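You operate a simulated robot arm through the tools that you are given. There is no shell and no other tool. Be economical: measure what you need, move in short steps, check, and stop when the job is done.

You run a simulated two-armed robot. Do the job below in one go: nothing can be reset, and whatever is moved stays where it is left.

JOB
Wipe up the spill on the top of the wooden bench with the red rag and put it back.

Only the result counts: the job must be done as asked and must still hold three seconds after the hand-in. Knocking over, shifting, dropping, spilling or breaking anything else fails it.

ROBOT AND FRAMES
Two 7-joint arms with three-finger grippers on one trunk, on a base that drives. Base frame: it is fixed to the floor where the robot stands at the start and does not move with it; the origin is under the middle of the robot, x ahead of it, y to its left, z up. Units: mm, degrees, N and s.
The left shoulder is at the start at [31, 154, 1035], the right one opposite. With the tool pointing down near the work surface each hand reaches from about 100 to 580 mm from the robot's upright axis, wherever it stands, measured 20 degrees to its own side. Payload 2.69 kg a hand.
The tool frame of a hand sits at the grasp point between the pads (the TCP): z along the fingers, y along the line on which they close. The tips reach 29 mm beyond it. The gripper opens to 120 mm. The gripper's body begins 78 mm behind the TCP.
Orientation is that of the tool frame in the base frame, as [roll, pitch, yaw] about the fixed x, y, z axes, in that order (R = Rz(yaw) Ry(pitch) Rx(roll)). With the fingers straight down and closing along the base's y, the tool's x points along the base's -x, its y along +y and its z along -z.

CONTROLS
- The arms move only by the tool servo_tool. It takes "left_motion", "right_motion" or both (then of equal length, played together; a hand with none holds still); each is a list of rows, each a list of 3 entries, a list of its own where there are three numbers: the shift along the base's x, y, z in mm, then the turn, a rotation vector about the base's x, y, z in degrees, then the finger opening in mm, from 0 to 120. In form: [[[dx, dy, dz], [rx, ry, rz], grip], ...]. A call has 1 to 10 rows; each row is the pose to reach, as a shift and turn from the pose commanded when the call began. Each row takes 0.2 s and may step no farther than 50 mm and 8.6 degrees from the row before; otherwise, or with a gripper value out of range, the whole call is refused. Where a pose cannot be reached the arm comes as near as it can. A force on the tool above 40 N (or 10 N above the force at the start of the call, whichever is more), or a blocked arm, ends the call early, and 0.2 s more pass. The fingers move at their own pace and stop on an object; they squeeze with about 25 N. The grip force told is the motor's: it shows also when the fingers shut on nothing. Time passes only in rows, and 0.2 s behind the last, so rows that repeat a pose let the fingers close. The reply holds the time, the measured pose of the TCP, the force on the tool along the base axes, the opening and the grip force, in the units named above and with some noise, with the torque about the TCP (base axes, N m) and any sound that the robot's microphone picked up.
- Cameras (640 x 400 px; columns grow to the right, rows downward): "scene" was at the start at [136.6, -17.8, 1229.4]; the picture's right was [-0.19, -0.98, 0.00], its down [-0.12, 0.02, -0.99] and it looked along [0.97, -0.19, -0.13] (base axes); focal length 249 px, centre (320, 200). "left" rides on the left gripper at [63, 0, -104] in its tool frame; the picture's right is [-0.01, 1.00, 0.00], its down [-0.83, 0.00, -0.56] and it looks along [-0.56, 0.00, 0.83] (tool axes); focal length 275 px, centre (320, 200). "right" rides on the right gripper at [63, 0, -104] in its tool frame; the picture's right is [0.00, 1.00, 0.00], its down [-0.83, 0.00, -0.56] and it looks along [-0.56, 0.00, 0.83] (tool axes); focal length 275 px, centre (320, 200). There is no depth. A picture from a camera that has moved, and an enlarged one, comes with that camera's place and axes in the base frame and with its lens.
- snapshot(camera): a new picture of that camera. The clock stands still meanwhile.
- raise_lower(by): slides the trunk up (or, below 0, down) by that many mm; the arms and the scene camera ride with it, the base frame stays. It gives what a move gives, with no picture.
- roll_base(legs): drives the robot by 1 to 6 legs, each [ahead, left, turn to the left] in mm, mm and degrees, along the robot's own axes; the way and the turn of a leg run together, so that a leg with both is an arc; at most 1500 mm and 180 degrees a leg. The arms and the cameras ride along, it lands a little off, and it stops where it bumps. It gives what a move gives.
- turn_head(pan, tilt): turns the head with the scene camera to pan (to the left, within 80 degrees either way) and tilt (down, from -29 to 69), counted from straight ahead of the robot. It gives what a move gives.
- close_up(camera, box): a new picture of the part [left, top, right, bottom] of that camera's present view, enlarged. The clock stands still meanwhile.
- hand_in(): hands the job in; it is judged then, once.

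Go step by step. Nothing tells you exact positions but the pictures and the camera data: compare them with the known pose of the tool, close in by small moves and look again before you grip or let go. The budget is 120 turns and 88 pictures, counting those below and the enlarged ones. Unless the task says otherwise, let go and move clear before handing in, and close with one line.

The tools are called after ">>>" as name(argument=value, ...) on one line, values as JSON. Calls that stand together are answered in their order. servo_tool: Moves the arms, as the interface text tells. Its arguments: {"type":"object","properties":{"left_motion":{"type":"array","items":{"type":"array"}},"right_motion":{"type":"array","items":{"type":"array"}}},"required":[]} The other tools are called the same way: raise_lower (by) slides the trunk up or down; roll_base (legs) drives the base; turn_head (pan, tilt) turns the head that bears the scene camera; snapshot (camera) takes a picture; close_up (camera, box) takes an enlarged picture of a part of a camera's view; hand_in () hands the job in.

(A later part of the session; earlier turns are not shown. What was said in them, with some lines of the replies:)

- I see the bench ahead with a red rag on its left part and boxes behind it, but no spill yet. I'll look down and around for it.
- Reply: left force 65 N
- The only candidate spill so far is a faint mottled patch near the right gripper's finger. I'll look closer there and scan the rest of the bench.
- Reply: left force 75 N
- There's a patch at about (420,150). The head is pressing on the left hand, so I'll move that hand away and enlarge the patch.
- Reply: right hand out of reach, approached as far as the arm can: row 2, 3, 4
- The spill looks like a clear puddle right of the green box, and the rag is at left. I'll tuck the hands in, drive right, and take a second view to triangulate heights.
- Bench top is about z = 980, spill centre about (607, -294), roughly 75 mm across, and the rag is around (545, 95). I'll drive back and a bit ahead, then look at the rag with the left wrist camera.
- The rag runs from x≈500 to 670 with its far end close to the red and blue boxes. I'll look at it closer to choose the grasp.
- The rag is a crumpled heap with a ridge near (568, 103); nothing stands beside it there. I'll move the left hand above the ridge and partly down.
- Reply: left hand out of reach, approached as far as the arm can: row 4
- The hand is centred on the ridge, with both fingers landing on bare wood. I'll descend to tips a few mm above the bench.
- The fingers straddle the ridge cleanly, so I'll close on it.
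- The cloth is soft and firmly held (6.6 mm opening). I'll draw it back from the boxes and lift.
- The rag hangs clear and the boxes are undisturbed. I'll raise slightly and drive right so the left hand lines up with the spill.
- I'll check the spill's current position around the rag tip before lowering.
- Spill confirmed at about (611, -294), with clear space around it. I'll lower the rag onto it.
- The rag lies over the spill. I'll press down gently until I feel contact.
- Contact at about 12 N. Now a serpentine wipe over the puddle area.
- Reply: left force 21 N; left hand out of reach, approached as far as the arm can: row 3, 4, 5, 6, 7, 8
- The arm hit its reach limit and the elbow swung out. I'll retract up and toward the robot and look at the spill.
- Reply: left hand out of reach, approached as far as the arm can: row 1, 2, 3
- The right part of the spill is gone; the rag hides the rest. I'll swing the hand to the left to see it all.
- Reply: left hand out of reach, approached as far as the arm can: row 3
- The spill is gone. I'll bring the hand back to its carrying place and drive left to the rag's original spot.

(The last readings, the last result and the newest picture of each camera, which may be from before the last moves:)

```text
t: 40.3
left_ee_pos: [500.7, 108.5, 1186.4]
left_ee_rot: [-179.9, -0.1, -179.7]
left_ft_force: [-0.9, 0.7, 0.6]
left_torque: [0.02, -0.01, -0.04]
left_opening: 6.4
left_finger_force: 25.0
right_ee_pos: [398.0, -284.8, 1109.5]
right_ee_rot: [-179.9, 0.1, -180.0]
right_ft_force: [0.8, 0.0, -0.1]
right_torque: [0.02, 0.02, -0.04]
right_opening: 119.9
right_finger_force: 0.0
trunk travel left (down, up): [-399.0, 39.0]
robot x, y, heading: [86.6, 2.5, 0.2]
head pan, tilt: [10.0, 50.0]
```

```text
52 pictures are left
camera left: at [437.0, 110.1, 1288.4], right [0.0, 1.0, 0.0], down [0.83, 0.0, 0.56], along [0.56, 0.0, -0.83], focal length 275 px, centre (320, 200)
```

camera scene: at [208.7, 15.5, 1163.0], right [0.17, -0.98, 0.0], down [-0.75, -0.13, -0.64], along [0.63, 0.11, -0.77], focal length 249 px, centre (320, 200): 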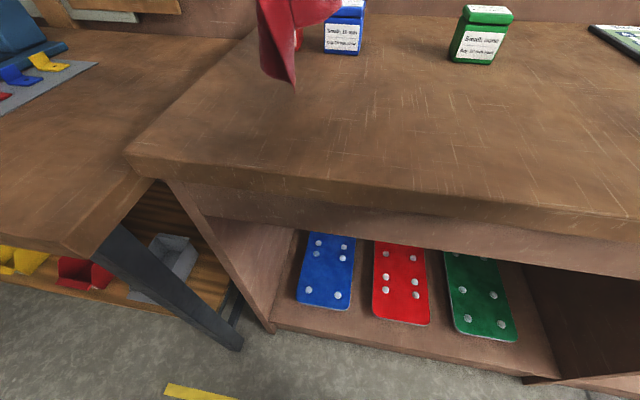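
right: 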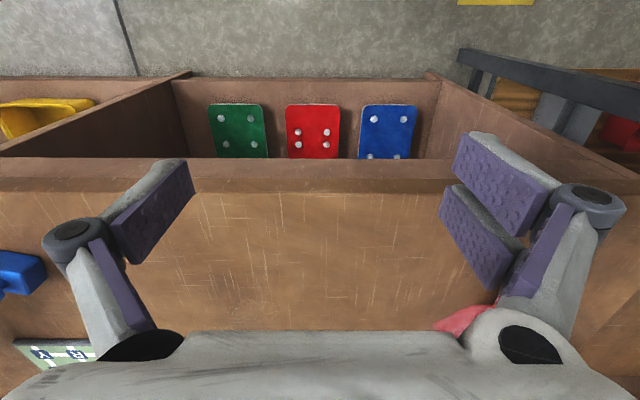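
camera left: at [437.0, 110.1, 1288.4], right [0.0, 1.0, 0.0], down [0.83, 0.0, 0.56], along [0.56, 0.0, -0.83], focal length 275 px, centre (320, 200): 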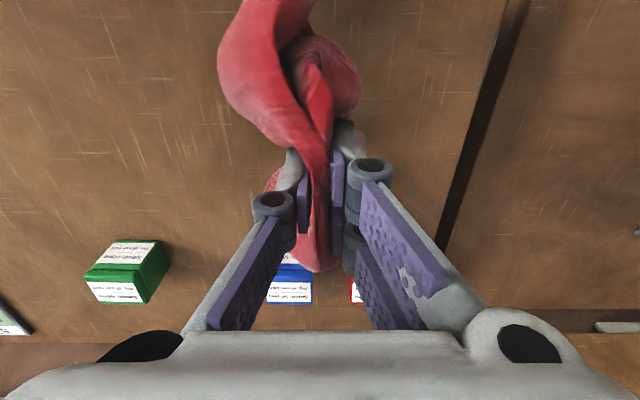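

Boxes are where they were. I'll lower the rag at its original place.

>>> servo_tool(left_motion=[[[35, -3, -25], [0, 0, 0], 0], [[65, -5, -60], [0, 0, 0], 0], [[74, -5, -95], [0, 0, 0], 0], [[74, -5, -130], [0, 0, 0], 0], [[74, -5, -155], [0, 0, 0], 0], [[74, -5, -167], [0, 0, 0], 0], [[74, -5, -167], [0, 0, 0], 0]])

>>> snapshot(camera="left")

>>> close_up(camera="scene", box=[220, 0, 400, 130])

```text
t: 41.9
left_ee_pos: [573.0, 105.0, 1021.0]
left_ee_rot: [-179.9, 0.1, -179.8]
left_ft_force: [0.0, 0.2, 0.4]
left_torque: [-0.01, 0.01, 0.04]
left_opening: 6.2
left_finger_force: 24.6
right_ee_pos: [398.5, -284.0, 1109.1]
right_ee_rot: [179.9, 0.1, -180.0]
right_ft_force: [-0.9, -0.2, -0.5]
right_torque: [-0.03, -0.02, -0.02]
right_opening: 119.8
right_finger_force: 0.2
trunk travel left (down, up): [-399.0, 39.0]
robot x, y, heading: [88.6, 4.2, 0.2]
head pan, tilt: [10.0, 50.0]
```

```text
51 pictures are left
camera left: at [509.6, 104.8, 1122.2], right [0.0, 1.0, 0.0], down [0.83, 0.0, 0.56], along [0.56, 0.0, -0.83], focal length 275 px, centre (320, 200)
```

left: 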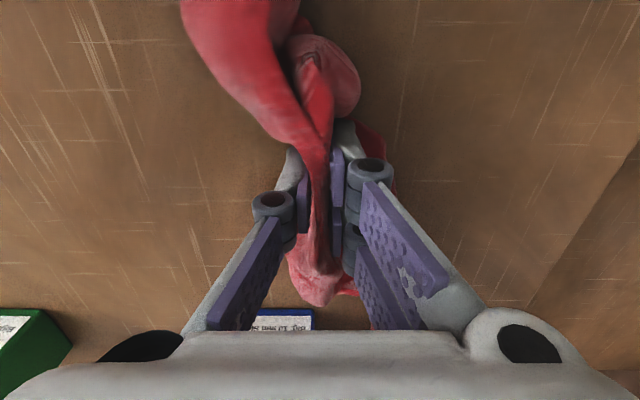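

```text
3.08 times, centred on (310, 65) of scene
camera zoom: at [208.7, 15.6, 1163.0], right [0.18, -0.98, 0.0], down [-0.75, -0.13, -0.64], along [0.63, 0.11, -0.77], focal length 767 px, centre (351, 615)
```

zoom: 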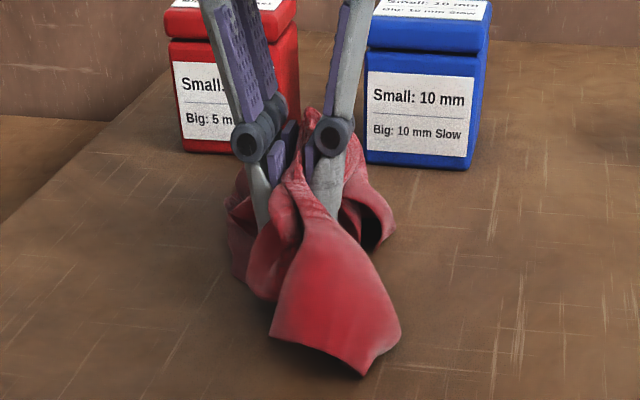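

The rag sits at its old spot, just short of the boxes. I'll lower a touch, open moderately, and rise straight up.

>>> servo_tool(left_motion=[[[0, 0, -5], [0, 0, 0], 0], [[0, 0, -5], [0, 0, 0], 15], [[0, 0, -5], [0, 0, 0], 30], [[0, 0, -5], [0, 0, 0], 45], [[0, 0, 5], [0, 0, 0], 50], [[0, 0, 30], [0, 0, 0], 50], [[0, 0, 65], [0, 0, 0], 50], [[0, 0, 100], [0, 0, 0], 50]])

>>> snapshot(camera="left")

>>> snapshot(camera="scene")

```text
t: 43.7
left_ee_pos: [574.8, 102.9, 1121.4]
left_ee_rot: [-179.9, -0.1, -179.8]
left_ft_force: [0.0, -0.3, 0.5]
left_torque: [-0.04, 0.01, 0.01]
left_opening: 49.8
left_finger_force: 0.0
right_ee_pos: [398.1, -284.4, 1109.2]
right_ee_rot: [179.8, 0.0, -180.0]
right_ft_force: [0.1, 0.9, 0.6]
right_torque: [0.03, -0.01, -0.01]
right_opening: 120.3
right_finger_force: 0.0
trunk travel left (down, up): [-399.0, 39.0]
robot x, y, heading: [89.3, 5.4, 0.1]
head pan, tilt: [10.0, 50.0]
```

```text
49 pictures are left
camera left: at [512.4, 103.4, 1222.3], right [0.0, 1.0, 0.0], down [0.83, 0.0, 0.55], along [0.55, 0.0, -0.83], focal length 275 px, centre (320, 200)
```

left: 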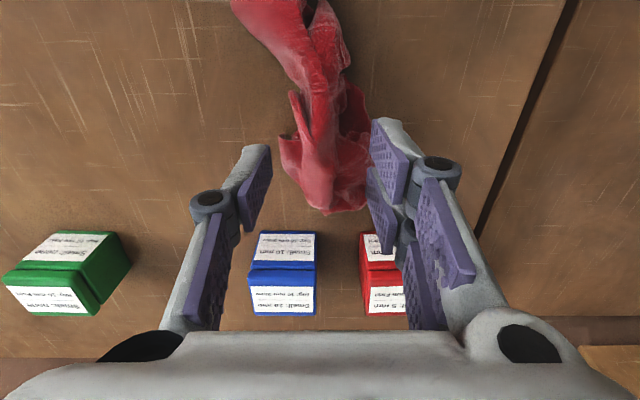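

```text
48 pictures are left
camera scene: at [209.5, 15.3, 1162.8], right [0.18, -0.98, 0.0], down [-0.75, -0.13, -0.64], along [0.63, 0.11, -0.77], focal length 249 px, centre (320, 200)
```

scene: 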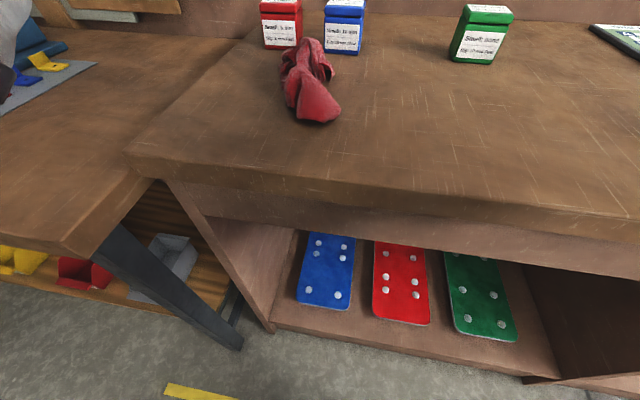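

The rag is released almost exactly where it lay originally. I'll retract the hand and do a final check.

>>> servo_tool(left_motion=[[[-20, 0, 25], [0, 0, 0], 50], [[-50, 5, 45], [0, 0, 0], 50], [[-90, 15, 45], [0, 0, 0], 50], [[-130, 35, 45], [0, 0, 0], 50], [[-160, 60, 45], [0, 0, 0], 50]])

>>> roll_base(legs=[[-90, 0, 0]])

>>> turn_head(pan=0, tilt=35)

>>> snapshot(camera="scene")

>>> turn_head(pan=55, tilt=25)

>>> snapshot(camera="scene")

```text
t: 44.9
left_ee_pos: [412.7, 166.6, 1164.6]
left_ee_rot: [-179.9, 0.2, -179.7]
left_ft_force: [-1.1, 0.8, 0.3]
left_torque: [-0.03, -0.02, -0.02]
left_opening: 50.0
left_finger_force: 0.1
right_ee_pos: [397.2, -283.5, 1110.1]
right_ee_rot: [180.0, 0.0, -179.8]
right_ft_force: [0.1, -0.4, -1.2]
right_torque: [0.03, 0.0, 0.02]
right_opening: 120.0
right_finger_force: 0.0
trunk travel left (down, up): [-399.0, 39.0]
robot x, y, heading: [86.2, 5.2, -0.0]
head pan, tilt: [10.0, 50.0]
```

```text
t: 46.0
left_ee_pos: [326.4, 164.0, 1164.3]
left_ee_rot: [-179.9, 0.2, -179.8]
left_ft_force: [-1.0, 0.1, -0.1]
left_torque: [0.02, -0.04, -0.07]
left_opening: 50.1
left_finger_force: 0.0
right_ee_pos: [309.7, -284.7, 1110.8]
right_ee_rot: [-180.0, 0.1, -180.0]
right_ft_force: [0.0, 0.1, -0.6]
right_torque: [-0.03, -0.04, -0.02]
right_opening: 120.3
right_finger_force: 0.2
trunk travel left (down, up): [-399.0, 39.0]
robot x, y, heading: [-1.1, 1.5, -0.0]
head pan, tilt: [10.0, 50.0]
```

```text
t: 46.8
left_ee_pos: [326.3, 164.8, 1163.2]
left_ee_rot: [-179.9, 0.2, -179.9]
left_ft_force: [-0.6, 0.0, -0.6]
left_torque: [0.01, -0.05, -0.03]
left_opening: 50.2
left_finger_force: 0.1
right_ee_pos: [309.6, -284.8, 1110.8]
right_ee_rot: [-179.9, 0.0, -179.9]
right_ft_force: [0.2, 0.6, 0.5]
right_torque: [0.0, -0.02, -0.01]
right_opening: 119.9
right_finger_force: 0.1
trunk travel left (down, up): [-399.0, 39.0]
robot x, y, heading: [0.6, 3.8, 0.0]
head pan, tilt: [0.0, 35.0]
```

```text
47 pictures are left
camera scene: at [133.8, 2.0, 1184.6], right [0.0, -1.0, 0.0], down [-0.57, 0.0, -0.82], along [0.82, 0.0, -0.57], focal length 249 px, centre (320, 200)
```

scene: 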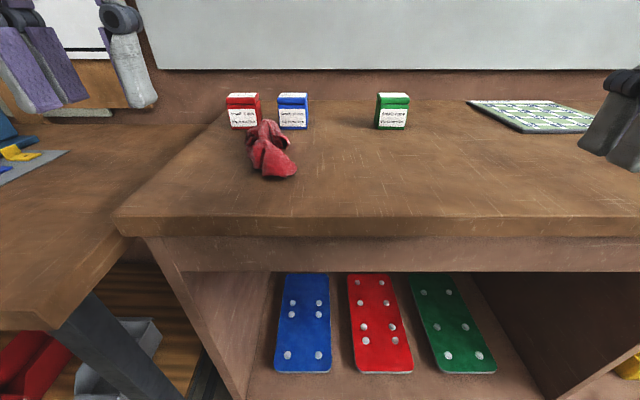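

```text
t: 48.0
left_ee_pos: [326.8, 164.8, 1162.7]
left_ee_rot: [-179.9, 0.1, -179.9]
left_ft_force: [-0.7, 0.1, 0.3]
left_torque: [0.0, -0.02, 0.01]
left_opening: 50.2
left_finger_force: 0.0
right_ee_pos: [310.2, -284.7, 1110.2]
right_ee_rot: [180.0, 0.2, 179.9]
right_ft_force: [0.5, 1.1, 1.0]
right_torque: [-0.02, -0.01, -0.03]
right_opening: 119.7
right_finger_force: 0.1
trunk travel left (down, up): [-399.0, 39.0]
robot x, y, heading: [-0.5, 1.2, -0.1]
head pan, tilt: [55.0, 25.0]
```

```text
46 pictures are left
camera scene: at [98.6, 77.4, 1200.5], right [0.82, -0.57, 0.0], down [-0.24, -0.35, -0.91], along [0.52, 0.74, -0.42], focal length 249 px, centre (320, 200)
```

scene: 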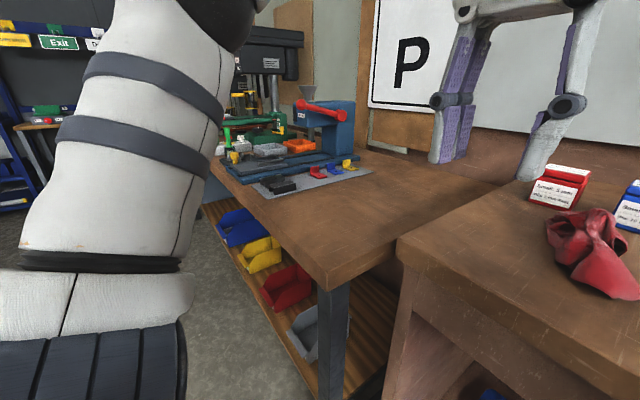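

Everything stands as before and the rag is back. One last close look at the wiped area.

>>> turn_head(pan=-15, tilt=45)

>>> close_up(camera="scene", box=[310, 30, 470, 130])

```text
t: 49.4
left_ee_pos: [327.2, 164.5, 1163.7]
left_ee_rot: [-179.9, 0.1, -179.9]
left_ft_force: [0.6, 0.2, 0.1]
left_torque: [0.02, -0.02, 0.03]
left_opening: 50.1
left_finger_force: 0.0
right_ee_pos: [310.6, -284.4, 1109.9]
right_ee_rot: [180.0, 0.1, -180.0]
right_ft_force: [-0.6, -0.4, 0.0]
right_torque: [-0.02, 0.01, 0.0]
right_opening: 119.7
right_finger_force: 0.0
trunk travel left (down, up): [-399.0, 39.0]
robot x, y, heading: [-0.9, -0.3, 0.0]
head pan, tilt: [-15.0, 45.0]
```

```text
4.00 times, centred on (390, 80) of scene
camera zoom: at [124.3, -19.0, 1169.9], right [-0.26, -0.97, 0.0], down [-0.68, 0.18, -0.71], along [0.68, -0.18, -0.71], focal length 998 px, centre (40, 680)
```

zoom: 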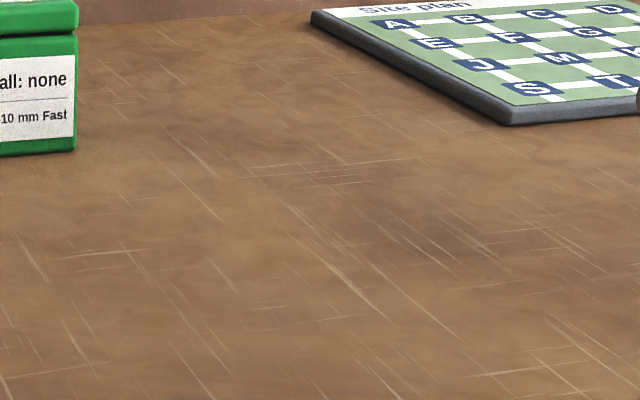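

The wood is clean with no trace of the spill, and the hands are clear, so I'm handing in.

>>> hand_in()

```text
The job is handed in.
```

I wiped up the spill with the red rag and put the rag back where it was, a little more bunched up than before. In the last pictures the wood is clean and nothing else looks moved.
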